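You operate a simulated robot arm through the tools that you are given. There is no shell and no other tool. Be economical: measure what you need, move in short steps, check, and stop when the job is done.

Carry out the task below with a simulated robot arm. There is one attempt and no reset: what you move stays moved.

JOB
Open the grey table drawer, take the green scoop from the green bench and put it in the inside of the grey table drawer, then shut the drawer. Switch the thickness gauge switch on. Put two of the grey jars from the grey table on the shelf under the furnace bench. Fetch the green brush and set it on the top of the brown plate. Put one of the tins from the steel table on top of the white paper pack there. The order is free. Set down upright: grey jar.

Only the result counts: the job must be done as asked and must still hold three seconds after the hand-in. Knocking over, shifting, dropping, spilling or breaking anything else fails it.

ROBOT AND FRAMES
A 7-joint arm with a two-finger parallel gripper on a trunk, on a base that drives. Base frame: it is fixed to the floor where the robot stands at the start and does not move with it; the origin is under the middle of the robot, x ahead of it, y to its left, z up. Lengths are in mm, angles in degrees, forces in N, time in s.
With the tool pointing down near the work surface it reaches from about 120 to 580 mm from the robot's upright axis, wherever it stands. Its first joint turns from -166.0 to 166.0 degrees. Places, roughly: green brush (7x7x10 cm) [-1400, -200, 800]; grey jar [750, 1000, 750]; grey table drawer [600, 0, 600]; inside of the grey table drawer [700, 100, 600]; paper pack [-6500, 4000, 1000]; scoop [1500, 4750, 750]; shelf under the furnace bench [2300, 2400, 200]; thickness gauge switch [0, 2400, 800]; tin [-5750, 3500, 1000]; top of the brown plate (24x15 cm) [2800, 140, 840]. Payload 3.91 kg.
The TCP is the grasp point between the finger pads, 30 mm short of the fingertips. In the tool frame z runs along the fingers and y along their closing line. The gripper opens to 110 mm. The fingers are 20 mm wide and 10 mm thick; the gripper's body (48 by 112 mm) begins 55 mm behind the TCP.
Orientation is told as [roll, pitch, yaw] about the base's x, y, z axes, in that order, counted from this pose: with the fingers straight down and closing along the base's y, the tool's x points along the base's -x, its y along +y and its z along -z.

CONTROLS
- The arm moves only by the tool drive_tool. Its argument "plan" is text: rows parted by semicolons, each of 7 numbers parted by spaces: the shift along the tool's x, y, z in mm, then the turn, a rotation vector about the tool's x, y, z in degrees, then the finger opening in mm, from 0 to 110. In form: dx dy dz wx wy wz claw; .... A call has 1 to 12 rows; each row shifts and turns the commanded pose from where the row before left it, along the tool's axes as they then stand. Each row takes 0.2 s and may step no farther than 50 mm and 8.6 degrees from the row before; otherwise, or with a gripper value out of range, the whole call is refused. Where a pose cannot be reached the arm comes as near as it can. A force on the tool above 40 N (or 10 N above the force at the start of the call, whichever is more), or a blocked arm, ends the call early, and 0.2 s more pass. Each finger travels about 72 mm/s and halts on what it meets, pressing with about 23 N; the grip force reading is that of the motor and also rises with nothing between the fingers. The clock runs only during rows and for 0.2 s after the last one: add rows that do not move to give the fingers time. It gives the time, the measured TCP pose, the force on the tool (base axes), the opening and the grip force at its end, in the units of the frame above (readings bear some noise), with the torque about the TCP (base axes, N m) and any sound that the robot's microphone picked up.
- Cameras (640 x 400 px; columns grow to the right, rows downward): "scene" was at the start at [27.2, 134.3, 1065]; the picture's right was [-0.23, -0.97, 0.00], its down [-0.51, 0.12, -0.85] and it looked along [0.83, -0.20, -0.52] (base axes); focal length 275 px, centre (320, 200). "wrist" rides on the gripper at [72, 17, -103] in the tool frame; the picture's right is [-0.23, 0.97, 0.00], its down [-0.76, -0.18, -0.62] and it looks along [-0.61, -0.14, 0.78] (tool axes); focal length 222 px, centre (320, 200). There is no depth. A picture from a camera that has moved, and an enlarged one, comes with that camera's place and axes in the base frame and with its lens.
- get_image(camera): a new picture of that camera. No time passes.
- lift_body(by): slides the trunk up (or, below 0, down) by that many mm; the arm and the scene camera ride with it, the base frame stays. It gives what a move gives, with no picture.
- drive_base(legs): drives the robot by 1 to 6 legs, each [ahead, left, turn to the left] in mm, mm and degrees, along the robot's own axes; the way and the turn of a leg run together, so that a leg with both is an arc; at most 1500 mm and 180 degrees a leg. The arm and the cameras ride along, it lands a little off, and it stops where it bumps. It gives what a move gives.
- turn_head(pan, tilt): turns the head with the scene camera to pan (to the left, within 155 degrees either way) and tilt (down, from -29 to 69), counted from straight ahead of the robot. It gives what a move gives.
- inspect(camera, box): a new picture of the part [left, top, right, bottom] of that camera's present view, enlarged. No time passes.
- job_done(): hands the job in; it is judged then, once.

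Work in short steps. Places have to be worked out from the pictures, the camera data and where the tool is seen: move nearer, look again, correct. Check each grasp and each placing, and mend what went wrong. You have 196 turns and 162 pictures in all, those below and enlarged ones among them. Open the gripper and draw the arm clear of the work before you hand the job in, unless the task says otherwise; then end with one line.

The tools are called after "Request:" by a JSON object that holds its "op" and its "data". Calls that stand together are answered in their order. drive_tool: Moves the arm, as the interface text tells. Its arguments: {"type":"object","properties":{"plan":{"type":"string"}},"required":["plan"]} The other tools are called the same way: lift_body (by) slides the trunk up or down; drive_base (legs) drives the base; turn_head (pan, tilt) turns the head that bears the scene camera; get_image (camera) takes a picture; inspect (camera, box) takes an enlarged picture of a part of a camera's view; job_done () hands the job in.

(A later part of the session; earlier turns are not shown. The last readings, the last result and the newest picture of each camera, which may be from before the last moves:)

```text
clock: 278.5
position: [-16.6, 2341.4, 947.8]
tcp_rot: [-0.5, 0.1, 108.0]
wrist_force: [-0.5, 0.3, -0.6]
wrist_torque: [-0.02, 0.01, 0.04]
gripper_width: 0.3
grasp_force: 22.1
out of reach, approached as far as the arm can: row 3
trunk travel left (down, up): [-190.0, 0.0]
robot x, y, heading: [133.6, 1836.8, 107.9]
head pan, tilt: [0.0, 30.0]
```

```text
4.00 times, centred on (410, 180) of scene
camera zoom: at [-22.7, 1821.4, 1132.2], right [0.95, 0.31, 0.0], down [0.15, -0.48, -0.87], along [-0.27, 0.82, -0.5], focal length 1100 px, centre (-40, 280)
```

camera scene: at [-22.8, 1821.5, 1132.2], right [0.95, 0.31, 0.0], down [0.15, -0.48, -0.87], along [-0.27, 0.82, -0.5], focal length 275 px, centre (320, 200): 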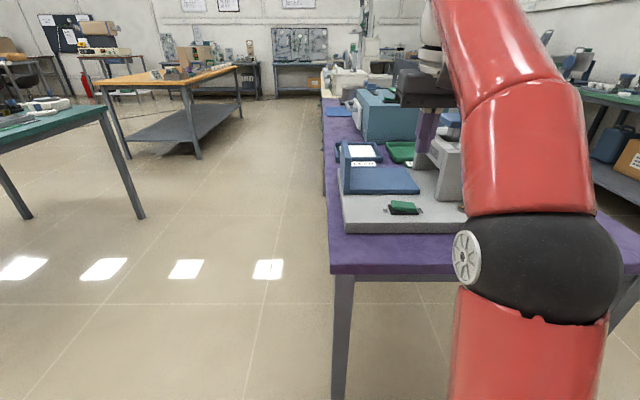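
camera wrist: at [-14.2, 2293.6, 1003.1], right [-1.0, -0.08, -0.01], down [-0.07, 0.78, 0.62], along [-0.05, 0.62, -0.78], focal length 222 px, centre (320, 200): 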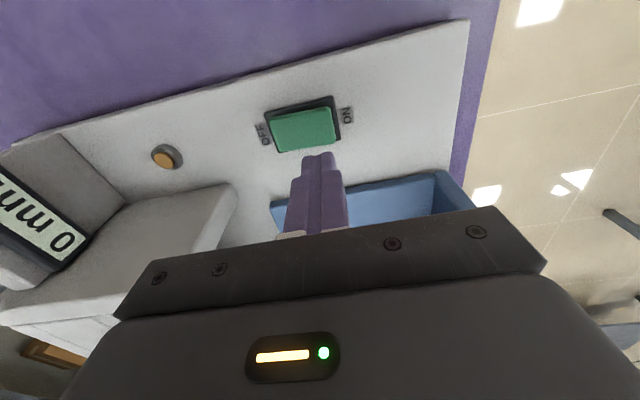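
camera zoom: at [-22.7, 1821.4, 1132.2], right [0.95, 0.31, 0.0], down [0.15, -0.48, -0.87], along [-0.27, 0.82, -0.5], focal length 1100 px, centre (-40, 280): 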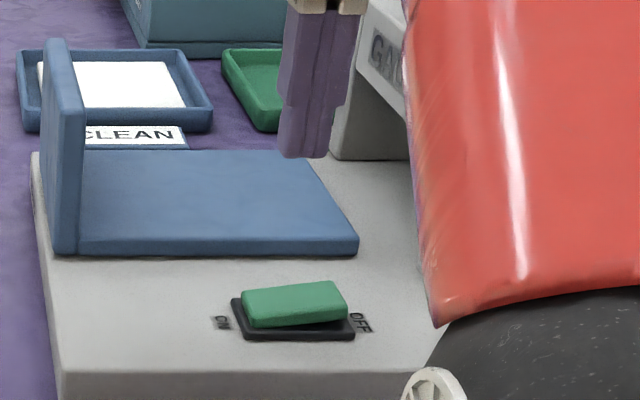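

Switch is ON. Now the scoop: I back away, shift right into the aisle, and go up along the green bench.

Request:
{"op": "drive_base", "data": {"legs": [[-260, 0, 0], [0, -1150, 0], [1000, 0, 0]]}}

Request:
{"op": "turn_head", "data": {"pan": -15, "tilt": 12}}

Request:
{"op": "get_image", "data": {"camera": "scene"}}

```text
clock: 290.6
position: [841.8, 3396.4, 947.4]
tcp_rot: [-0.4, -0.1, 107.4]
wrist_force: [1.4, -1.6, 0.8]
wrist_torque: [-0.02, 0.0, -0.01]
gripper_width: 0.0
grasp_force: 22.8
trunk travel left (down, up): [-190.0, 0.0]
robot x, y, heading: [988.7, 2889.8, 107.4]
head pan, tilt: [0.0, 30.0]
```

```text
clock: 291.4
position: [841.0, 3394.9, 948.4]
tcp_rot: [-0.4, -0.1, 107.4]
wrist_force: [0.5, -0.7, 0.2]
wrist_torque: [-0.03, -0.01, 0.0]
gripper_width: 0.0
grasp_force: 23.2
trunk travel left (down, up): [-190.0, 0.0]
robot x, y, heading: [987.0, 2889.9, 107.4]
head pan, tilt: [-15.0, 12.0]
```

```text
65 pictures are left
camera scene: at [853.6, 2882.1, 1161.2], right [1.0, 0.04, 0.0], down [0.01, -0.21, -0.98], along [-0.04, 0.98, -0.21], focal length 275 px, centre (320, 200)
```

scene: 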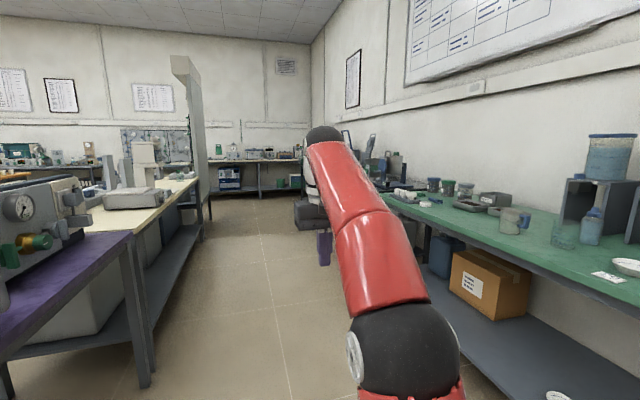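

The aisle is clear. I go 1400 mm on and look right for the scoop.

Request:
{"op": "drive_base", "data": {"legs": [[1400, 0, 0]]}}

Request:
{"op": "turn_head", "data": {"pan": -70, "tilt": 20}}

Request:
{"op": "get_image", "data": {"camera": "scene"}}

```text
clock: 298.3
position: [404.9, 4705.8, 947.8]
tcp_rot: [-0.4, -0.1, 108.6]
wrist_force: [0.4, -0.6, -0.4]
wrist_torque: [0.01, 0.01, 0.01]
gripper_width: 0.0
grasp_force: 23.4
trunk travel left (down, up): [-190.0, 0.0]
robot x, y, heading: [562.7, 4204.2, 108.6]
head pan, tilt: [-15.0, 12.0]
```

```text
clock: 299.5
position: [405.4, 4707.5, 947.9]
tcp_rot: [-0.4, -0.1, 108.6]
wrist_force: [-0.5, -0.2, 0.5]
wrist_torque: [0.0, 0.01, -0.03]
gripper_width: 0.1
grasp_force: 23.4
trunk travel left (down, up): [-190.0, 0.0]
robot x, y, heading: [558.2, 4205.0, 108.5]
head pan, tilt: [-70.0, 20.0]
```

```text
64 pictures are left
camera scene: at [507.3, 4158.4, 1148.3], right [0.62, -0.78, 0.0], down [-0.27, -0.21, -0.94], along [0.73, 0.59, -0.34], focal length 275 px, centre (320, 200)
```

scene: 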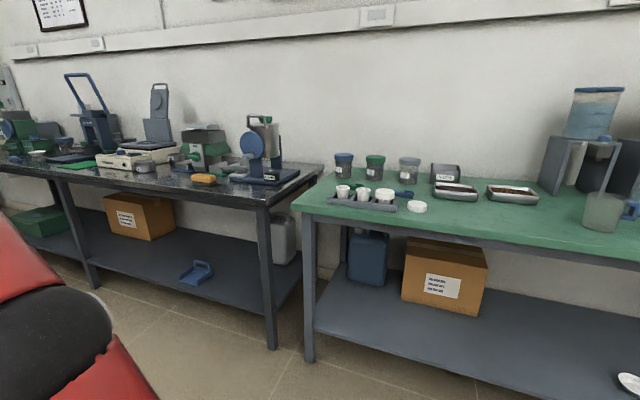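

The scoop should be near the left end of the green bench; I zoom in there.

Request:
{"op": "inspect", "data": {"camera": "scene", "box": [290, 140, 550, 260]}}

```text
2.46 times, centred on (420, 200) of scene
camera zoom: at [507.3, 4158.4, 1148.3], right [0.62, -0.78, 0.0], down [-0.27, -0.21, -0.94], along [0.73, 0.59, -0.34], focal length 677 px, centre (74, 200)
```

zoom: 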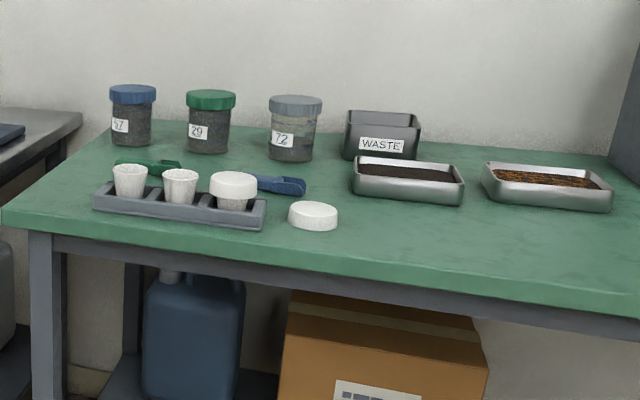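

The green scoop lies behind the cup rack at about (1502,4786). I turn to the bench and approach.

Request:
{"op": "drive_base", "data": {"legs": [[0, 0, -91], [0, 275, 0], [380, 0, 0]]}}

Request:
{"op": "turn_head", "data": {"pan": -3, "tilt": 25}}

Request:
{"op": "get_image", "data": {"camera": "scene"}}

Request:
{"op": "inspect", "data": {"camera": "scene", "box": [280, 130, 480, 255]}}

```text
clock: 307.4
position: [1358.2, 4701.9, 948.4]
tcp_rot: [-0.3, -0.1, 15.7]
wrist_force: [1.0, 0.3, -0.5]
wrist_torque: [0.02, 0.0, -0.01]
gripper_width: 0.0
grasp_force: 22.9
trunk travel left (down, up): [-190.0, 0.0]
robot x, y, heading: [850.0, 4571.8, 15.8]
head pan, tilt: [-70.0, 20.0]
```

```text
clock: 308.8
position: [1357.1, 4702.7, 948.2]
tcp_rot: [-0.4, 0.0, 15.7]
wrist_force: [0.4, 0.5, 0.2]
wrist_torque: [0.01, -0.03, 0.01]
gripper_width: 0.0
grasp_force: 23.2
trunk travel left (down, up): [-190.0, 0.0]
robot x, y, heading: [853.4, 4571.5, 15.8]
head pan, tilt: [-3.0, 25.0]
```

```text
62 pictures are left
camera scene: at [839.9, 4726.6, 1140.2], right [0.22, -0.98, 0.0], down [-0.41, -0.09, -0.91], along [0.88, 0.2, -0.42], focal length 275 px, centre (320, 200)
```

scene: 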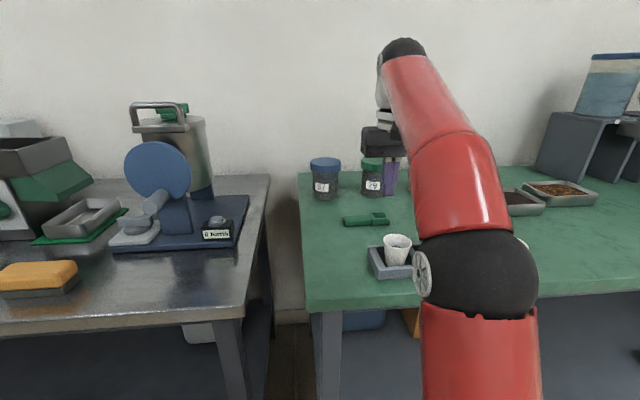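

```text
3.20 times, centred on (380, 192) of scene
camera zoom: at [839.9, 4726.6, 1140.2], right [0.22, -0.98, 0.0], down [-0.41, -0.09, -0.91], along [0.88, 0.2, -0.42], focal length 880 px, centre (128, 224)
```

zoom: 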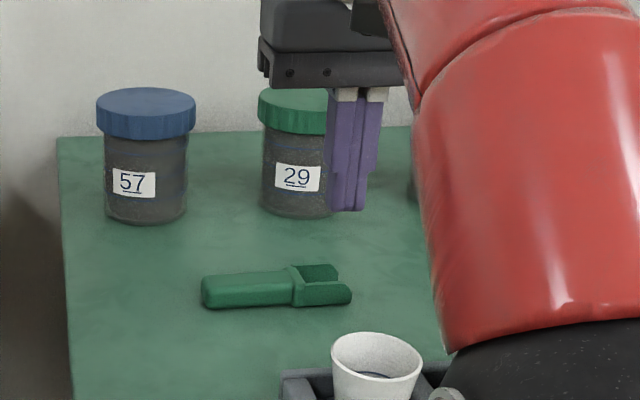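

The scoop's handle centre is about (1456,4770), lying crosswise. I drive 110 mm closer and turn the gripper 90° so it can close across the handle.

Request:
{"op": "drive_base", "data": {"legs": [[110, 0, 0]]}}

Request:
{"op": "drive_tool", "data": {"plan": "0 18 0 0 0 8.2 30; 5 18 0 0 0 8.2 60; 0 0 0 0 0 8.2 60; 0 0 0 0 0 8.2 60; 0 0 0 0 0 8.2 60; 0 0 0 0 0 8.2 60; 0 0 0 0 0 8.2 60; 0 0 0 0 0 8.2 60; 0 0 0 0 0 8.2 60; 0 0 0 0 0 8.2 60; 0 0 0 0 0 8 60"}}

Request:
{"op": "inspect", "data": {"camera": "scene", "box": [280, 130, 480, 255]}}

Request:
{"op": "get_image", "data": {"camera": "wrist"}}

```text
clock: 310.0
position: [1465.7, 4731.2, 947.4]
tcp_rot: [-0.5, -0.1, 15.7]
wrist_force: [0.3, -0.1, 0.4]
wrist_torque: [-0.01, -0.02, -0.02]
gripper_width: 0.3
grasp_force: 23.5
trunk travel left (down, up): [-190.0, 0.0]
robot x, y, heading: [956.2, 4602.6, 15.4]
head pan, tilt: [-3.0, 25.0]
```

```text
clock: 312.4
position: [1454.3, 4765.8, 947.4]
tcp_rot: [0.1, -0.4, -74.6]
wrist_force: [-0.5, 0.2, 0.2]
wrist_torque: [0.03, 0.02, 0.0]
gripper_width: 60.0
grasp_force: 0.0
trunk travel left (down, up): [-190.0, 0.0]
robot x, y, heading: [956.0, 4600.3, 15.4]
head pan, tilt: [-3.0, 25.0]
```

```text
3.20 times, centred on (380, 192) of scene
camera zoom: at [947.1, 4756.4, 1140.1], right [0.22, -0.98, 0.0], down [-0.41, -0.09, -0.91], along [0.88, 0.2, -0.42], focal length 880 px, centre (128, 224)
```

zoom: 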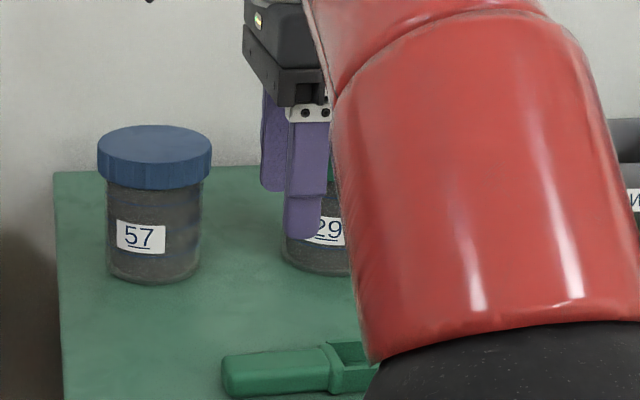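

```text
59 pictures are left
camera wrist: at [1453.0, 4841.4, 1051.4], right [1.0, 0.04, 0.0], down [0.03, -0.78, 0.63], along [0.03, -0.63, -0.78], focal length 222 px, centre (320, 200)
```

wrist: 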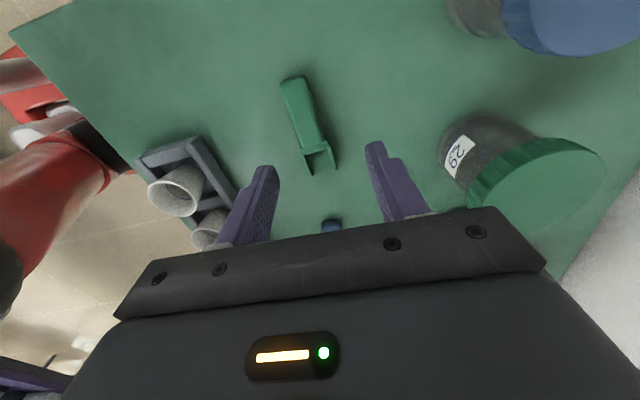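

Both views put the handle centre at (1438,4763), z≈808. I correct 15 mm back and 4° of yaw and descend above it.

Request:
{"op": "drive_tool", "data": {"plan": "0 -15 20 0 0 -4 60; 0 0 30 0 0 0 60; 0 0 25 0 0 0 60"}}

Request:
{"op": "get_image", "data": {"camera": "wrist"}}

Request:
{"op": "turn_head", "data": {"pan": -3, "tilt": 35}}

Request:
{"op": "inspect", "data": {"camera": "scene", "box": [280, 100, 480, 250]}}

```text
clock: 313.2
position: [1441.1, 4762.3, 872.8]
tcp_rot: [0.0, -0.4, -70.4]
wrist_force: [-0.4, -0.1, -0.1]
wrist_torque: [0.03, 0.03, 0.02]
gripper_width: 59.7
grasp_force: 0.1
trunk travel left (down, up): [-190.0, 0.0]
robot x, y, heading: [955.6, 4603.1, 15.3]
head pan, tilt: [-3.0, 25.0]
```

```text
58 pictures are left
camera wrist: at [1433.4, 4837.3, 975.6], right [0.99, 0.11, 0.0], down [0.09, -0.77, 0.63], along [0.07, -0.62, -0.78], focal length 222 px, centre (320, 200)
```

wrist: 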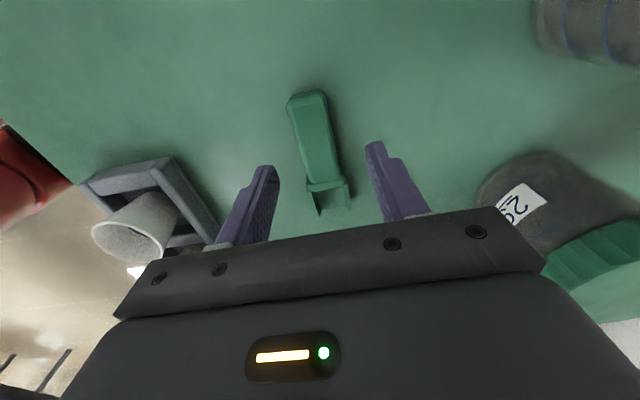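

```text
clock: 313.9
position: [1440.9, 4762.8, 873.0]
tcp_rot: [0.2, -0.5, -70.5]
wrist_force: [-0.7, -0.1, 0.3]
wrist_torque: [0.01, -0.03, 0.03]
gripper_width: 60.0
grasp_force: 0.1
trunk travel left (down, up): [-190.0, 0.0]
robot x, y, heading: [953.6, 4604.6, 15.4]
head pan, tilt: [-3.0, 35.0]
```

```text
2.67 times, centred on (380, 175) of scene
camera zoom: at [943.2, 4755.5, 1124.4], right [0.22, -0.98, 0.0], down [-0.56, -0.12, -0.82], along [0.8, 0.18, -0.57], focal length 733 px, centre (160, 267)
```

zoom: 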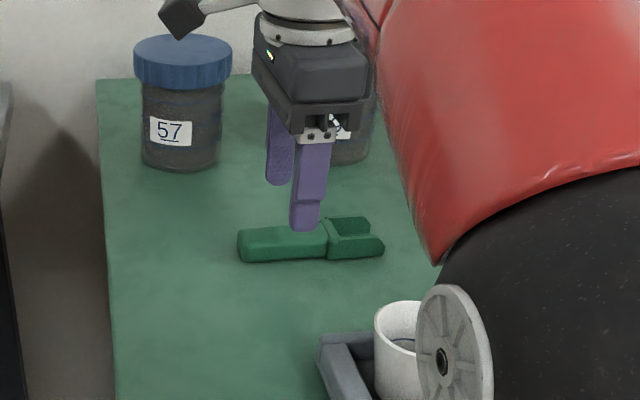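

Centred on the handle. I descend to TCP 831 and close.

Request:
{"op": "drive_tool", "data": {"plan": "6 0 20 0 0 0 60; 0 0 15 0 0 0 60; 0 0 7 0 0 0 60"}}

Request:
{"op": "drive_tool", "data": {"plan": "0 0 0 0 0 0 30; 0 0 0 0 0 0 0; 0 0 0 0 0 0 0; 0 0 0 0 0 0 0"}}

Request:
{"op": "inspect", "data": {"camera": "scene", "box": [280, 100, 480, 250]}}

```text
clock: 314.7
position: [1437.3, 4766.7, 829.9]
tcp_rot: [0.0, -0.4, -70.6]
wrist_force: [-0.5, 0.1, -0.7]
wrist_torque: [0.0, 0.0, 0.02]
gripper_width: 60.2
grasp_force: 0.0
trunk travel left (down, up): [-190.0, 0.0]
robot x, y, heading: [956.3, 4601.6, 15.6]
head pan, tilt: [-3.0, 35.0]
```

```text
clock: 315.7
position: [1437.2, 4768.3, 831.0]
tcp_rot: [0.1, -0.5, -70.3]
wrist_force: [0.4, 0.2, 0.3]
wrist_torque: [-0.01, 0.03, 0.01]
gripper_width: 26.5
grasp_force: 22.9
trunk travel left (down, up): [-190.0, 0.0]
robot x, y, heading: [955.1, 4601.8, 15.4]
head pan, tilt: [-3.0, 35.0]
```

```text
2.67 times, centred on (380, 175) of scene
camera zoom: at [943.1, 4755.5, 1124.4], right [0.22, -0.98, 0.0], down [-0.56, -0.12, -0.82], along [0.8, 0.18, -0.57], focal length 733 px, centre (160, 267)
```

zoom: 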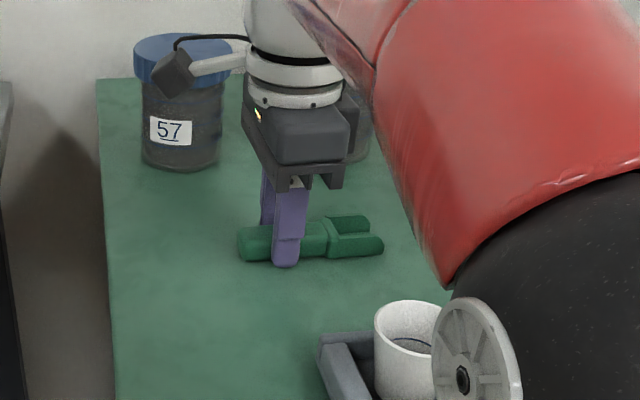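

Handle gripped at 26.5 mm. I lift and check.

Request:
{"op": "drive_tool", "data": {"plan": "0 0 -20 0 0 0 0; 0 0 -40 0 0 0 0; 0 0 -40 0 0 0 0; 0 -10 -15 0 0 0 0"}}

Request:
{"op": "drive_base", "data": {"legs": [[-330, 0, 0]]}}

Request:
{"op": "get_image", "data": {"camera": "wrist"}}

Request:
{"op": "get_image", "data": {"camera": "scene"}}

```text
clock: 316.7
position: [1428.0, 4765.8, 945.6]
tcp_rot: [0.0, -0.4, -70.4]
wrist_force: [0.3, -0.7, -0.8]
wrist_torque: [0.03, 0.02, 0.01]
gripper_width: 27.0
grasp_force: 23.0
trunk travel left (down, up): [-190.0, 0.0]
robot x, y, heading: [955.1, 4607.6, 15.8]
head pan, tilt: [-3.0, 35.0]
```

```text
clock: 318.9
position: [1113.0, 4678.7, 945.2]
tcp_rot: [0.1, -0.4, -70.3]
wrist_force: [-0.5, 0.1, -0.3]
wrist_torque: [0.04, -0.04, -0.01]
gripper_width: 26.8
grasp_force: 23.2
trunk travel left (down, up): [-190.0, 0.0]
robot x, y, heading: [641.6, 4518.4, 15.5]
head pan, tilt: [-3.0, 35.0]
```

```text
55 pictures are left
camera wrist: at [1105.2, 4753.2, 1048.1], right [0.99, 0.11, 0.0], down [0.09, -0.77, 0.63], along [0.07, -0.62, -0.78], focal length 222 px, centre (320, 200)
```

wrist: 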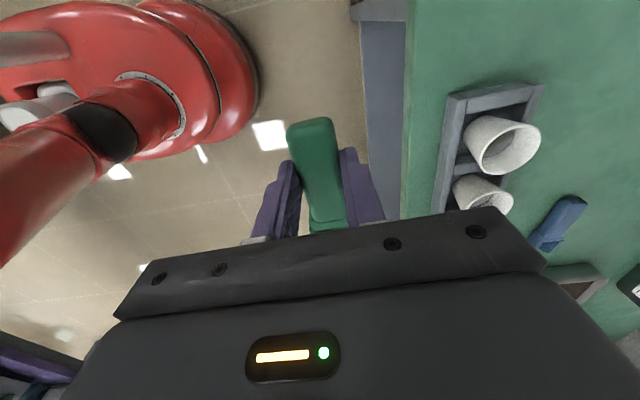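

```text
54 pictures are left
camera scene: at [627.1, 4667.8, 1124.4], right [0.22, -0.98, 0.0], down [-0.56, -0.13, -0.82], along [0.8, 0.18, -0.57], focal length 275 px, centre (320, 200)
```

scene: 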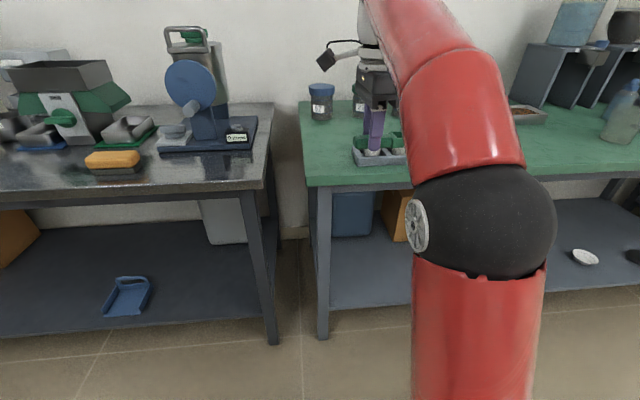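

Scoop is held. I drive the long way back to the drawer, keeping the same heading.

Request:
{"op": "drive_base", "data": {"legs": [[-60, -1205, 0], [-60, -1205, 0], [-1456, -125, 0], [-607, -759, 0]]}}

Request:
{"op": "turn_head", "data": {"pan": -40, "tilt": 25}}

Request:
{"op": "get_image", "data": {"camera": "scene"}}

```text
clock: 341.9
position: [-88.3, 958.6, 944.2]
tcp_rot: [0.1, -0.4, -69.1]
wrist_force: [0.1, -0.5, -0.8]
wrist_torque: [0.01, -0.01, 0.0]
gripper_width: 26.9
grasp_force: 22.9
trunk travel left (down, up): [-190.0, 0.0]
robot x, y, heading: [-555.8, 788.9, 16.7]
head pan, tilt: [-3.0, 35.0]
```

```text
clock: 342.9
position: [-88.9, 958.8, 943.9]
tcp_rot: [0.2, -0.3, -69.2]
wrist_force: [-0.4, 0.4, -0.5]
wrist_torque: [0.0, -0.01, 0.02]
gripper_width: 27.2
grasp_force: 22.8
trunk travel left (down, up): [-190.0, 0.0]
robot x, y, heading: [-556.9, 787.3, 16.7]
head pan, tilt: [-40.0, 25.0]
```

```text
53 pictures are left
camera scene: at [-574.3, 881.4, 1140.1], right [-0.4, -0.92, 0.0], down [-0.39, 0.17, -0.91], along [0.83, -0.36, -0.42], focal length 275 px, centre (320, 200)
```

scene: 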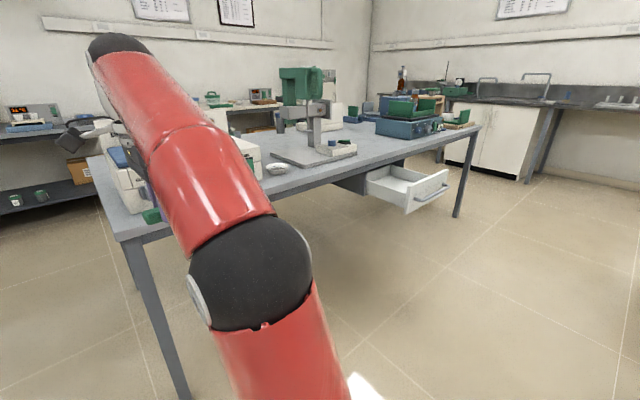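

The drawer is still open. I continue along to stand in front of it.

Request:
{"op": "drive_base", "data": {"legs": [[-20, -1067, 0], [60, 0, 1]]}}

Request:
{"op": "turn_head", "data": {"pan": 0, "tilt": 38}}

Request:
{"op": "get_image", "data": {"camera": "scene"}}

Request:
{"op": "get_image", "data": {"camera": "wrist"}}

```text
clock: 349.0
position: [247.2, -52.2, 944.2]
tcp_rot: [0.1, -0.5, -69.2]
wrist_force: [-0.5, 0.0, -0.6]
wrist_torque: [0.05, 0.0, 0.0]
gripper_width: 27.0
grasp_force: 23.0
trunk travel left (down, up): [-190.0, 0.0]
robot x, y, heading: [-220.0, -226.8, 17.0]
head pan, tilt: [-40.0, 25.0]
```

```text
clock: 350.1
position: [246.4, -53.2, 944.9]
tcp_rot: [0.0, -0.3, -69.0]
wrist_force: [-0.8, 0.0, -0.3]
wrist_torque: [0.04, -0.02, -0.02]
gripper_width: 26.9
grasp_force: 23.0
trunk travel left (down, up): [-190.0, 0.0]
robot x, y, heading: [-220.7, -227.5, 17.0]
head pan, tilt: [0.0, 38.0]
```

```text
52 pictures are left
camera scene: at [-240.8, -70.1, 1119.8], right [0.29, -0.96, 0.0], down [-0.59, -0.18, -0.79], along [0.75, 0.23, -0.62], focal length 275 px, centre (320, 200)
```

scene: 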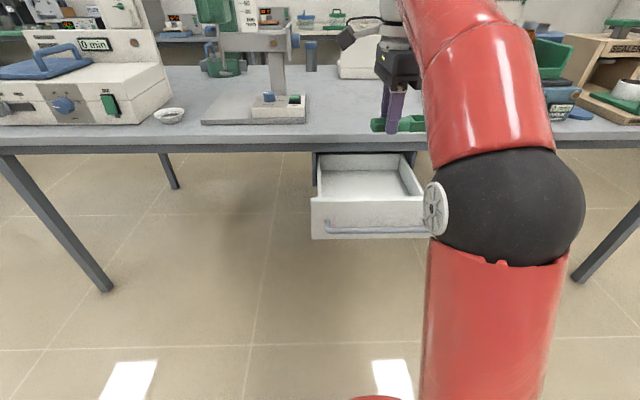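

```text
51 pictures are left
camera wrist: at [238.3, 21.3, 1048.0], right [0.99, 0.14, 0.0], down [0.1, -0.77, 0.63], along [0.09, -0.62, -0.78], focal length 222 px, centre (320, 200)
```

wrist: 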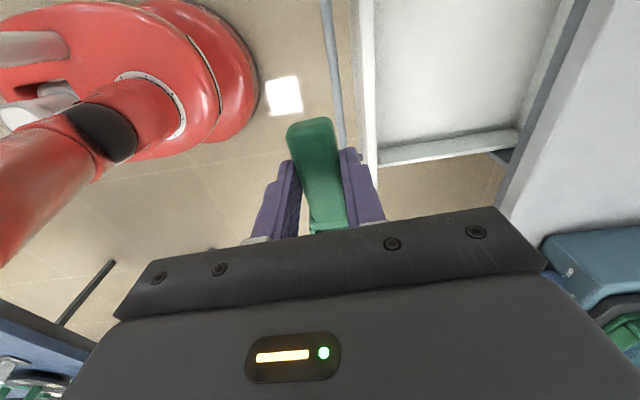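

The drawer interior is visible; front panel top ≈698, floor near 575. I turn the gripper back 90° so its slim side faces the table edge, then drive in over the opening.

Request:
{"op": "drive_tool", "data": {"plan": "0 0 0 0 0 -8 0; 0 0 0 0 0 -8 0; 0 0 0 0 0 -8 0; 0 0 0 0 0 -8 0; 0 0 0 0 0 -8 0; 0 0 0 0 0 -8 0; 0 0 0 0 0 -8 0; 0 0 0 0 0 -8 0; 0 0 0 0 0 -8 0; 0 0 0 0 0 -8 0; 0 0 0 0 0 -6 0"}}

Request:
{"op": "drive_base", "data": {"legs": [[150, -20, 0]]}}

Request:
{"op": "turn_head", "data": {"pan": 0, "tilt": 45}}

Request:
{"op": "get_image", "data": {"camera": "scene"}}

Request:
{"op": "get_image", "data": {"camera": "wrist"}}

```text
clock: 352.5
position: [247.4, -53.5, 944.5]
tcp_rot: [-0.4, 0.0, 17.0]
wrist_force: [-0.2, -0.2, 0.8]
wrist_torque: [0.03, 0.04, -0.01]
gripper_width: 26.8
grasp_force: 22.5
trunk travel left (down, up): [-190.0, 0.0]
robot x, y, heading: [-220.6, -223.4, 16.7]
head pan, tilt: [0.0, 38.0]
```

```text
clock: 353.9
position: [397.8, -30.9, 945.8]
tcp_rot: [-0.4, -0.1, 16.7]
wrist_force: [-0.2, 0.2, 0.0]
wrist_torque: [-0.03, -0.01, -0.01]
gripper_width: 26.9
grasp_force: 22.8
trunk travel left (down, up): [-190.0, 0.0]
robot x, y, heading: [-72.0, -200.5, 16.6]
head pan, tilt: [0.0, 38.0]
```

```text
clock: 354.5
position: [398.6, -31.3, 944.3]
tcp_rot: [-0.3, -0.1, 16.7]
wrist_force: [0.0, -0.8, 0.1]
wrist_torque: [0.01, -0.01, -0.03]
gripper_width: 26.9
grasp_force: 23.0
trunk travel left (down, up): [-190.0, 0.0]
robot x, y, heading: [-70.1, -203.0, 16.7]
head pan, tilt: [0.0, 45.0]
```

```text
50 pictures are left
camera scene: at [-94.9, -47.2, 1109.6], right [0.28, -0.96, 0.0], down [-0.68, -0.2, -0.71], along [0.68, 0.2, -0.71], focal length 275 px, centre (320, 200)
```

scene: 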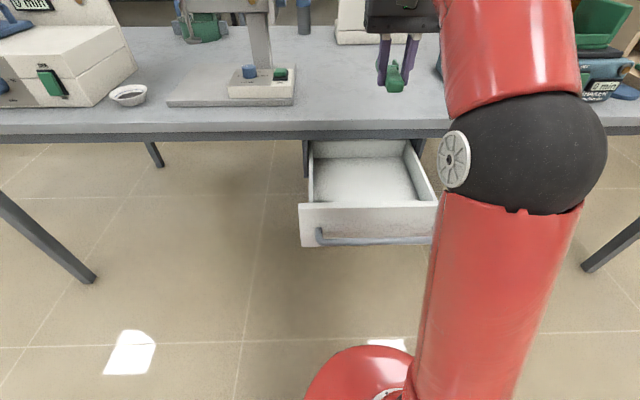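

```text
49 pictures are left
camera wrist: at [324.7, -35.1, 1048.5], right [-0.06, 1.0, -0.01], down [0.78, 0.05, 0.63], along [0.62, 0.03, -0.78], focal length 222 px, centre (320, 200)
```

wrist: 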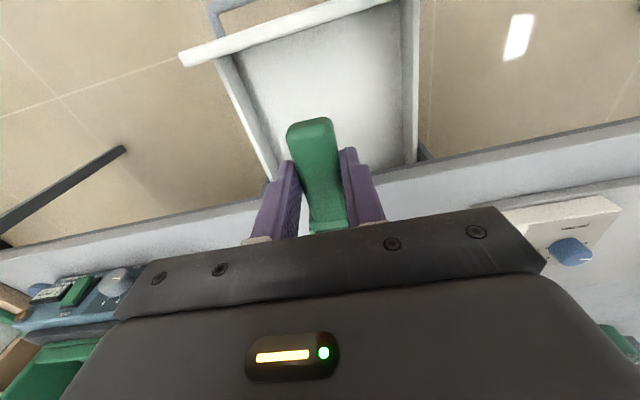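

Opening runs x≈326–510 here, centred at y≈-32. To keep the wrist camera off the front panel I turn the gripper sideways again (±56 mm fits in the 180 mm opening) and centre it.

Request:
{"op": "drive_tool", "data": {"plan": "0 0 0 0 0 8.2 0; 0 0 0 0 0 8.2 0; 0 0 0 0 0 8.2 0; 0 0 0 0 0 8.2 0; 0 0 0 0 0 8.2 0; 0 0 0 0 0 8.2 0; 0 0 0 0 0 8.2 0; 0 0 0 0 0 8.2 0; 0 0 0 0 0 8.2 0; 0 0 0 0 0 8.2 0; 0 0 0 0 0 8 0; 15 20 0 0 0 0 0"}}

Request:
{"op": "lift_body", "data": {"by": -150}}

Request:
{"op": "get_image", "data": {"camera": "wrist"}}

Request:
{"op": "get_image", "data": {"camera": "scene"}}

```text
clock: 357.1
position: [411.8, -10.0, 944.7]
tcp_rot: [0.1, -0.4, -73.3]
wrist_force: [-0.3, 0.4, -0.2]
wrist_torque: [0.03, -0.01, -0.01]
gripper_width: 27.0
grasp_force: 22.8
trunk travel left (down, up): [-190.0, 0.0]
robot x, y, heading: [-71.6, -200.2, 16.6]
head pan, tilt: [0.0, 45.0]
```

```text
clock: 358.9
position: [413.0, -10.0, 794.2]
tcp_rot: [0.1, -0.4, -73.2]
wrist_force: [0.0, -0.2, -0.6]
wrist_torque: [0.03, -0.02, 0.01]
gripper_width: 26.9
grasp_force: 23.2
trunk travel left (down, up): [-40.0, 150.0]
robot x, y, heading: [-69.6, -203.7, 16.3]
head pan, tilt: [0.0, 45.0]
```

```text
48 pictures are left
camera wrist: at [408.8, 64.5, 897.9], right [1.0, 0.06, 0.0], down [0.05, -0.78, 0.63], along [0.04, -0.63, -0.78], focal length 222 px, centre (320, 200)
```

wrist: 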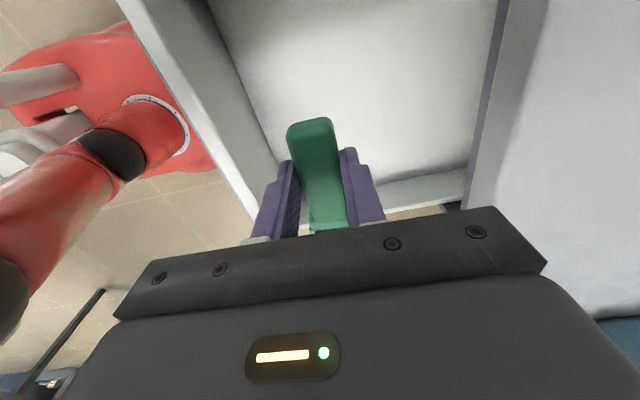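

```text
47 pictures are left
camera scene: at [-94.9, -47.2, 959.6], right [0.28, -0.96, 0.0], down [-0.68, -0.2, -0.71], along [0.68, 0.2, -0.71], focal length 275 px, centre (320, 200)
```

scene: 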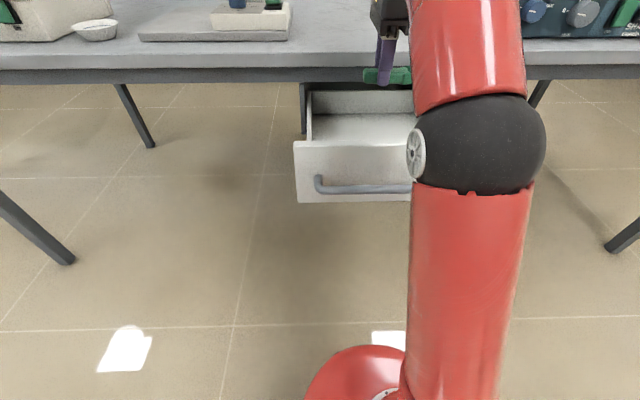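

Measured closer, the free opening is x≈362–505. I centre the gripper at x≈432 and lower between panel and table edge.

Request:
{"op": "drive_tool", "data": {"plan": "0 20 0 0 0 0 0; 0 0 30 0 0 0 0; 0 0 30 0 0 0 0"}}

Request:
{"op": "get_image", "data": {"camera": "wrist"}}

Request:
{"op": "inspect", "data": {"camera": "scene", "box": [280, 20, 440, 220]}}

```text
clock: 359.7
position: [432.4, -5.2, 735.4]
tcp_rot: [0.2, -0.4, -73.3]
wrist_force: [0.3, -0.1, -0.5]
wrist_torque: [0.02, 0.0, 0.01]
gripper_width: 26.8
grasp_force: 23.1
trunk travel left (down, up): [-40.0, 150.0]
robot x, y, heading: [-68.4, -203.5, 16.4]
head pan, tilt: [0.0, 45.0]
```

```text
46 pictures are left
camera wrist: at [428.4, 70.2, 838.6], right [1.0, 0.06, 0.0], down [0.05, -0.78, 0.63], along [0.04, -0.63, -0.78], focal length 222 px, centre (320, 200)
```

wrist: 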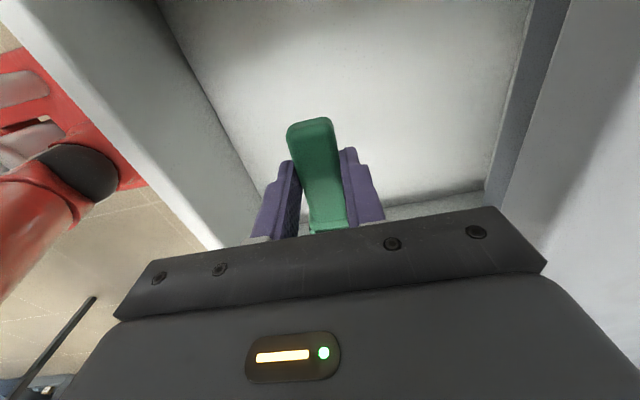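

```text
2.00 times, centred on (360, 120) of scene
camera zoom: at [-94.9, -47.3, 959.6], right [0.28, -0.96, 0.0], down [-0.68, -0.2, -0.71], along [0.68, 0.2, -0.71], focal length 550 px, centre (240, 360)
```

zoom: 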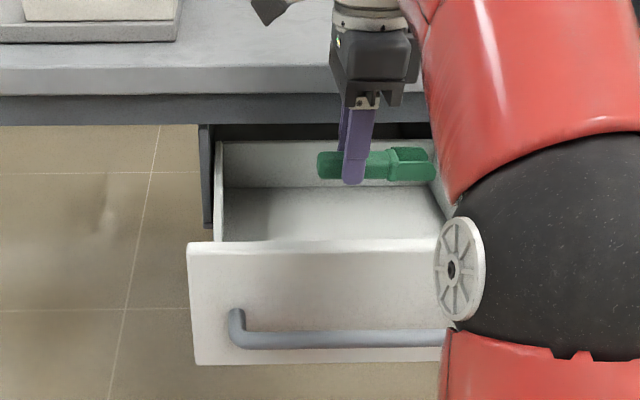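

The dark line is the panel foot, so the panel's inner face is at x≈330 and the floor near z≈558. I recentre 12 mm back and lower further.

Request:
{"op": "lift_body", "data": {"by": -40}}

Request:
{"op": "drive_tool", "data": {"plan": "0 -12 0 0 0 0 0; 0 0 30 0 0 0 0; 0 0 30 0 0 0 0; 0 0 15 0 0 0 0"}}

Request:
{"op": "get_image", "data": {"camera": "wrist"}}

Request:
{"op": "inspect", "data": {"camera": "scene", "box": [280, 20, 440, 220]}}

```text
clock: 360.5
position: [431.5, -4.8, 695.8]
tcp_rot: [0.1, -0.3, -73.4]
wrist_force: [0.6, -0.1, -0.7]
wrist_torque: [-0.03, 0.04, -0.02]
gripper_width: 26.6
grasp_force: 22.8
trunk travel left (down, up): [0.0, 190.0]
robot x, y, heading: [-74.3, -202.6, 16.5]
head pan, tilt: [0.0, 45.0]
```

```text
clock: 361.5
position: [420.4, -8.9, 620.9]
tcp_rot: [0.4, -0.3, -73.4]
wrist_force: [1.4, 1.1, 15.4]
wrist_torque: [-0.08, 0.08, 0.0]
gripper_width: 27.0
grasp_force: 22.6
trunk travel left (down, up): [0.0, 190.0]
robot x, y, heading: [-72.1, -203.3, 16.5]
head pan, tilt: [0.0, 45.0]
```

```text
44 pictures are left
camera wrist: at [416.4, 66.1, 724.9], right [1.0, 0.06, 0.01], down [0.04, -0.78, 0.63], along [0.05, -0.62, -0.78], focal length 222 px, centre (320, 200)
```

wrist: 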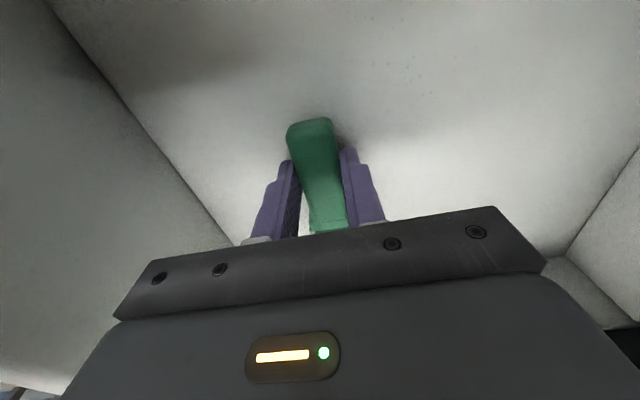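

```text
2.00 times, centred on (360, 120) of scene
camera zoom: at [-95.5, -47.5, 920.0], right [0.28, -0.96, 0.0], down [-0.68, -0.2, -0.71], along [0.68, 0.2, -0.71], focal length 550 px, centre (240, 360)
```

zoom: 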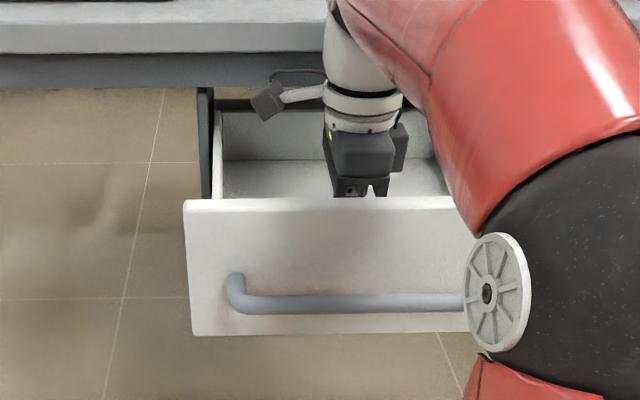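

15 N upward: the scoop rests on the drawer floor. I open and lift out.

Request:
{"op": "drive_tool", "data": {"plan": "0 0 -1 0 0 0 40; 0 0 0 0 0 0 50; 0 0 -25 0 0 0 50; 0 0 -40 0 0 0 50; 0 0 -40 0 0 0 50; 0 0 -40 0 0 0 50; 0 0 -40 0 0 0 50"}}

Request:
{"op": "lift_body", "data": {"by": 100}}

Request:
{"op": "get_image", "data": {"camera": "wrist"}}

```text
clock: 363.1
position: [419.3, -7.0, 754.1]
tcp_rot: [0.1, -0.4, -73.3]
wrist_force: [0.1, 0.2, 0.4]
wrist_torque: [0.01, -0.05, 0.01]
gripper_width: 50.1
grasp_force: 0.0
out of reach, approached as far as the arm can: row 6, 7
trunk travel left (down, up): [0.0, 190.0]
robot x, y, heading: [-70.1, -204.2, 16.9]
head pan, tilt: [0.0, 45.0]
```

```text
clock: 364.4
position: [419.8, -6.7, 854.2]
tcp_rot: [0.1, -0.5, -73.3]
wrist_force: [-0.1, -0.1, 0.0]
wrist_torque: [0.04, 0.0, -0.02]
gripper_width: 49.9
grasp_force: 0.0
trunk travel left (down, up): [-100.0, 90.0]
robot x, y, heading: [-70.8, -200.0, 16.6]
head pan, tilt: [0.0, 45.0]
```

```text
42 pictures are left
camera wrist: at [416.8, 67.8, 957.6], right [1.0, 0.06, 0.0], down [0.05, -0.78, 0.63], along [0.04, -0.63, -0.78], focal length 222 px, centre (320, 200)
```

wrist: 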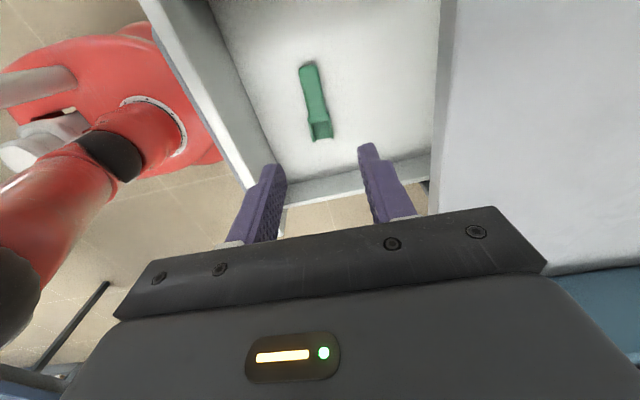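

The scoop lies inside the drawer. To shut it I'll push the handle bar with the closed fingers pointing down: first straighten the yaw, close, and back off.

Request:
{"op": "drive_tool", "data": {"plan": "0 0 0 0 0 -8.2 20; 0 0 0 0 0 -8.2 0; 0 0 0 0 0 -8.2 0; 0 0 0 0 0 -8.2 0; 0 0 0 0 0 -8.2 0; 0 0 0 0 0 -8.2 0; 0 0 0 0 0 -8.2 0; 0 0 0 0 0 -8.2 0; 0 0 0 0 0 -8.2 0; 0 0 0 0 0 -8.2 0; 0 0 0 0 0 -8 0"}}

Request:
{"op": "drive_base", "data": {"legs": [[-250, -25, 1]]}}

Request:
{"op": "lift_body", "data": {"by": -100}}

Request:
{"op": "get_image", "data": {"camera": "scene"}}

```text
clock: 366.8
position: [421.0, -6.5, 854.6]
tcp_rot: [-0.4, -0.1, 16.8]
wrist_force: [-0.7, 0.1, -0.6]
wrist_torque: [-0.01, -0.02, -0.02]
gripper_width: 0.0
grasp_force: 22.9
trunk travel left (down, up): [-100.0, 90.0]
robot x, y, heading: [-71.8, -200.0, 16.7]
head pan, tilt: [0.0, 45.0]
```

```text
clock: 368.7
position: [185.9, -95.5, 852.8]
tcp_rot: [-0.5, -0.1, 17.6]
wrist_force: [-0.1, -0.6, -0.5]
wrist_torque: [-0.02, 0.02, -0.02]
gripper_width: 0.0
grasp_force: 23.1
trunk travel left (down, up): [-100.0, 90.0]
robot x, y, heading: [-301.5, -295.8, 17.6]
head pan, tilt: [0.0, 45.0]
```

```text
clock: 370.0
position: [185.7, -95.8, 753.4]
tcp_rot: [-0.4, -0.1, 17.6]
wrist_force: [0.1, -0.5, 0.1]
wrist_torque: [0.02, -0.02, 0.0]
gripper_width: 0.0
grasp_force: 23.0
trunk travel left (down, up): [0.0, 190.0]
robot x, y, heading: [-303.9, -299.1, 17.7]
head pan, tilt: [0.0, 45.0]
```

```text
41 pictures are left
camera scene: at [-328.8, -144.7, 919.6], right [0.3, -0.95, 0.0], down [-0.67, -0.21, -0.71], along [0.67, 0.21, -0.71], focal length 275 px, centre (320, 200)
```

scene: 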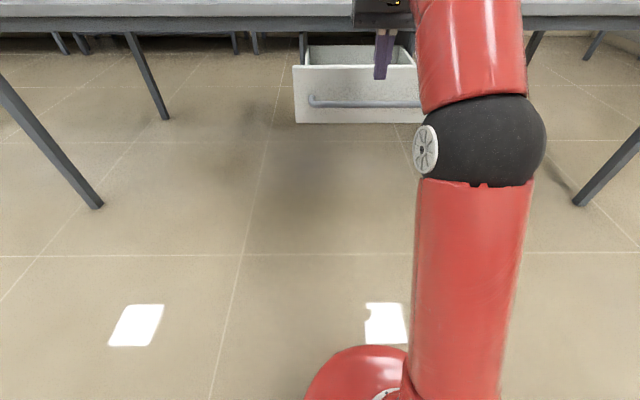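

The fingers hang ~80 mm in front of the bar. I lower them to bar height.

Request:
{"op": "drive_tool", "data": {"plan": "0 -8 40 0 0 0 0; 0 0 40 0 0 0 0; 0 0 40 0 0 0 0"}}

Request:
{"op": "drive_base", "data": {"legs": [[90, 0, 0]]}}

Request:
{"op": "inspect", "data": {"camera": "scene", "box": [270, 20, 450, 140]}}

```text
clock: 370.8
position: [187.7, -104.0, 634.5]
tcp_rot: [-0.5, -0.1, 17.7]
wrist_force: [-0.3, -0.3, 0.0]
wrist_torque: [0.0, 0.01, -0.02]
gripper_width: 0.0
grasp_force: 23.5
trunk travel left (down, up): [0.0, 190.0]
robot x, y, heading: [-299.8, -298.5, 17.7]
head pan, tilt: [0.0, 45.0]
```

```text
clock: 371.9
position: [273.8, -77.0, 636.1]
tcp_rot: [-0.4, 0.0, 17.6]
wrist_force: [0.7, -0.2, 0.1]
wrist_torque: [-0.02, 0.01, 0.0]
gripper_width: 0.0
grasp_force: 23.4
trunk travel left (down, up): [0.0, 190.0]
robot x, y, heading: [-219.9, -273.8, 17.3]
head pan, tilt: [0.0, 45.0]
```

```text
3.33 times, centred on (360, 80) of scene
camera zoom: at [-243.1, -117.6, 919.6], right [0.3, -0.95, 0.0], down [-0.67, -0.21, -0.71], along [0.67, 0.21, -0.71], focal length 916 px, centre (187, 600)
```

zoom: 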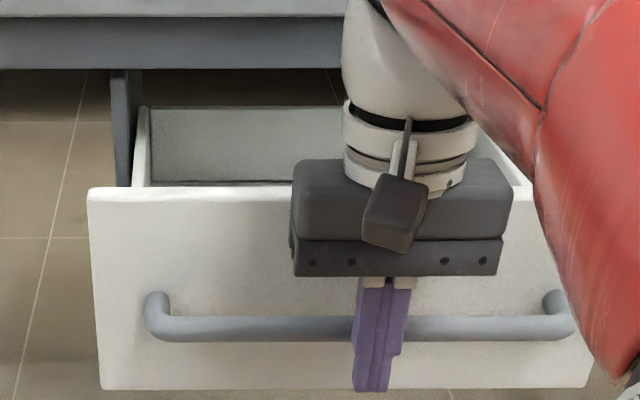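

The fingers stand against the middle of the bar. I push the drawer in with the base.

Request:
{"op": "drive_base", "data": {"legs": [[100, 0, 0]]}}

Request:
{"op": "drive_base", "data": {"legs": [[90, 0, 0]]}}

Request:
{"op": "inspect", "data": {"camera": "scene", "box": [270, 20, 450, 140]}}

```text
clock: 373.1
position: [368.8, -45.8, 635.2]
tcp_rot: [-0.5, -0.1, 17.8]
wrist_force: [0.3, 0.1, 0.2]
wrist_torque: [0.01, -0.01, 0.02]
gripper_width: 0.0
grasp_force: 22.9
trunk travel left (down, up): [0.0, 190.0]
robot x, y, heading: [-118.3, -241.0, 17.8]
head pan, tilt: [0.0, 45.0]
```

```text
clock: 374.2
position: [453.7, -17.6, 634.8]
tcp_rot: [-0.5, -0.1, 17.8]
wrist_force: [0.3, 0.1, 0.1]
wrist_torque: [0.01, -0.02, 0.01]
gripper_width: 0.0
grasp_force: 22.9
trunk travel left (down, up): [0.0, 190.0]
robot x, y, heading: [-38.0, -214.0, 17.4]
head pan, tilt: [0.0, 45.0]
```

```text
3.33 times, centred on (360, 80) of scene
camera zoom: at [-61.9, -59.9, 919.6], right [0.3, -0.95, 0.0], down [-0.67, -0.22, -0.71], along [0.67, 0.22, -0.71], focal length 916 px, centre (187, 600)
```

zoom: 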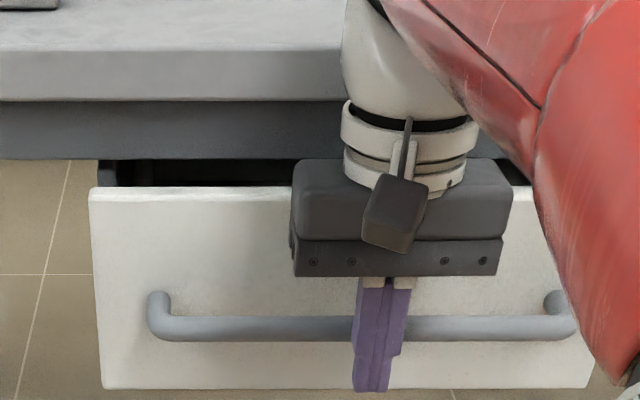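

Nearly shut; but the wrist would soon near the table edge, so I back off a little and lean the tool 40° away before the final push.

Request:
{"op": "drive_base", "data": {"legs": [[-60, 0, 0]]}}

Request:
{"op": "drive_tool", "data": {"plan": "0 0 0 0 -8 0 0; 0 0 0 0 -8 0 0; 0 0 0 0 -8 0 0; 0 0 0 0 -8 0 0; 0 0 0 0 -8 0 0"}}

Request:
{"op": "drive_base", "data": {"legs": [[75, 0, 0]]}}

Request:
{"op": "inspect", "data": {"camera": "scene", "box": [270, 20, 450, 140]}}

```text
clock: 375.1
position: [396.0, -35.4, 635.9]
tcp_rot: [-0.4, -0.1, 17.7]
wrist_force: [0.6, 0.1, -0.1]
wrist_torque: [0.01, -0.01, -0.03]
gripper_width: 0.1
grasp_force: 23.2
trunk travel left (down, up): [0.0, 190.0]
robot x, y, heading: [-91.0, -229.6, 17.6]
head pan, tilt: [0.0, 45.0]
```

```text
clock: 376.3
position: [397.7, -36.0, 636.0]
tcp_rot: [-0.4, -40.2, 18.2]
wrist_force: [0.7, -0.8, -0.4]
wrist_torque: [0.02, 0.01, -0.02]
gripper_width: 0.0
grasp_force: 23.0
trunk travel left (down, up): [0.0, 190.0]
robot x, y, heading: [-89.1, -225.7, 18.0]
head pan, tilt: [0.0, 45.0]
```

```text
clock: 377.4
position: [467.6, -12.4, 636.2]
tcp_rot: [-0.4, -40.1, 18.1]
wrist_force: [0.2, 1.1, 0.3]
wrist_torque: [0.0, 0.01, 0.02]
gripper_width: 0.0
grasp_force: 23.2
trunk travel left (down, up): [0.0, 190.0]
robot x, y, heading: [-21.7, -209.8, 17.9]
head pan, tilt: [0.0, 45.0]
```

```text
3.33 times, centred on (360, 80) of scene
camera zoom: at [-48.5, -55.6, 919.6], right [0.3, -0.95, 0.0], down [-0.67, -0.21, -0.71], along [0.67, 0.21, -0.71], focal length 916 px, centre (187, 600)
```

zoom: 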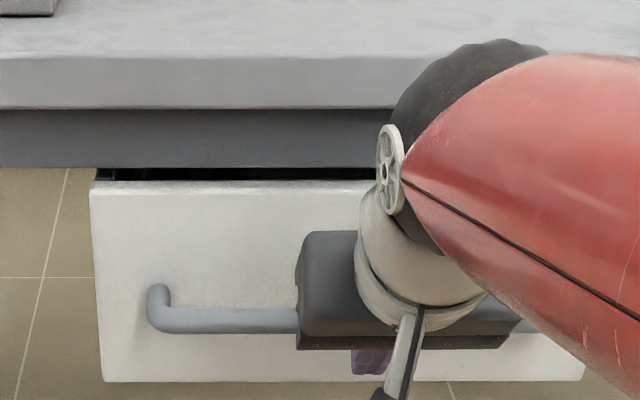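

Continuing the push gently with the arm until it seats.

Request:
{"op": "drive_tool", "data": {"plan": "-7.7 0 6.4 0 0 0 0; -7.7 0 6.4 0 0 0 0; -5.4 0 4.5 0 0 0 0; -5.4 0 4.5 0 0 0 0"}}

Request:
{"op": "inspect", "data": {"camera": "scene", "box": [270, 20, 450, 140]}}

```text
clock: 377.9
position: [478.0, -8.5, 631.5]
tcp_rot: [-0.5, -39.2, 18.1]
wrist_force: [-1.7, 0.0, -1.2]
wrist_torque: [0.0, 0.03, 0.04]
gripper_width: 0.0
grasp_force: 23.1
trunk travel left (down, up): [0.0, 190.0]
robot x, y, heading: [-24.1, -208.5, 17.6]
head pan, tilt: [0.0, 45.0]
stopped in row 2: the force on the tool passed its limit at 60 N (the readings are from after the stop); the commanded pose is now the measured one
```

```text
3.33 times, centred on (360, 80) of scene
camera zoom: at [-49.1, -55.8, 919.5], right [0.3, -0.95, 0.0], down [-0.67, -0.22, -0.71], along [0.67, 0.22, -0.71], focal length 916 px, centre (187, 600)
```

zoom: 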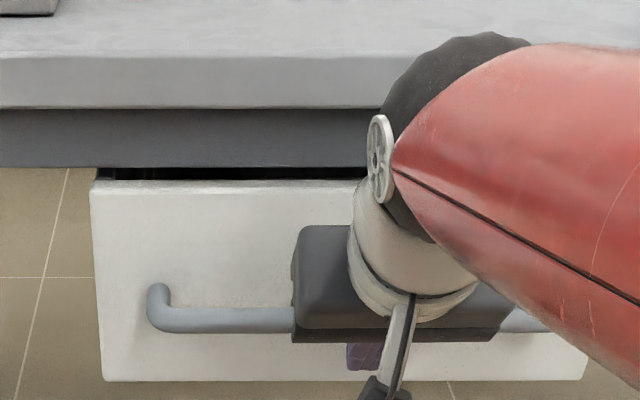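

Seated: force spike with the bar at its original place. I back away and verify from a distance.

Request:
{"op": "drive_base", "data": {"legs": [[-200, 0, 0]]}}

Request:
{"op": "drive_tool", "data": {"plan": "-30 0 -35 0 8 0 0; -30 0 -35 0 8 0 0; -20 0 -40 0 8 0 0; -10 0 -45 0 8 0 0; 0 0 -45 0 8 0 0"}}

Request:
{"op": "turn_head", "data": {"pan": -5, "tilt": 35}}

Request:
{"op": "inspect", "data": {"camera": "scene", "box": [220, 60, 460, 220]}}

```text
clock: 379.5
position: [285.9, -69.6, 632.0]
tcp_rot: [-0.5, -39.1, 18.2]
wrist_force: [-0.4, 0.3, -0.1]
wrist_torque: [-0.01, 0.04, 0.03]
gripper_width: 0.0
grasp_force: 22.7
trunk travel left (down, up): [0.0, 190.0]
robot x, y, heading: [-213.3, -274.0, 17.8]
head pan, tilt: [0.0, 45.0]
```

```text
clock: 380.7
position: [285.7, -68.0, 796.7]
tcp_rot: [-0.3, -9.3, 18.0]
wrist_force: [-0.4, 0.0, -0.4]
wrist_torque: [0.02, -0.01, 0.01]
gripper_width: 0.1
grasp_force: 23.2
out of reach, approached as far as the arm can: row 4, 5
trunk travel left (down, up): [0.0, 190.0]
robot x, y, heading: [-214.5, -270.6, 17.8]
head pan, tilt: [0.0, 45.0]
```

```text
clock: 381.4
position: [286.5, -67.8, 797.6]
tcp_rot: [-0.4, -9.2, 18.0]
wrist_force: [-0.1, 0.0, 0.1]
wrist_torque: [0.01, -0.02, 0.01]
gripper_width: 0.0
grasp_force: 23.4
trunk travel left (down, up): [0.0, 190.0]
robot x, y, heading: [-213.2, -270.3, 17.9]
head pan, tilt: [-5.0, 35.0]
```

```text
2.50 times, centred on (340, 140) of scene
camera zoom: at [-233.3, -122.8, 934.3], right [0.22, -0.97, 0.0], down [-0.56, -0.13, -0.82], along [0.8, 0.18, -0.57], focal length 687 px, centre (270, 350)
```

zoom: 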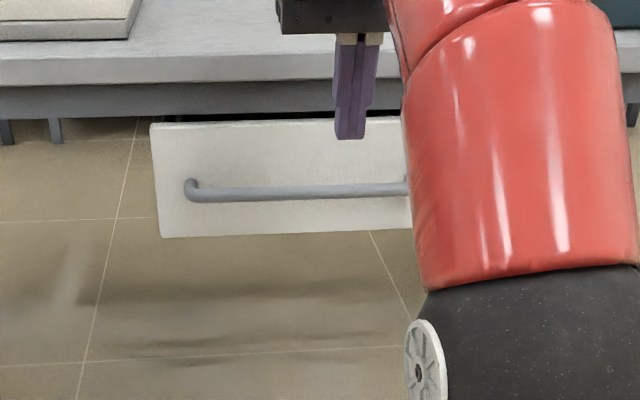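

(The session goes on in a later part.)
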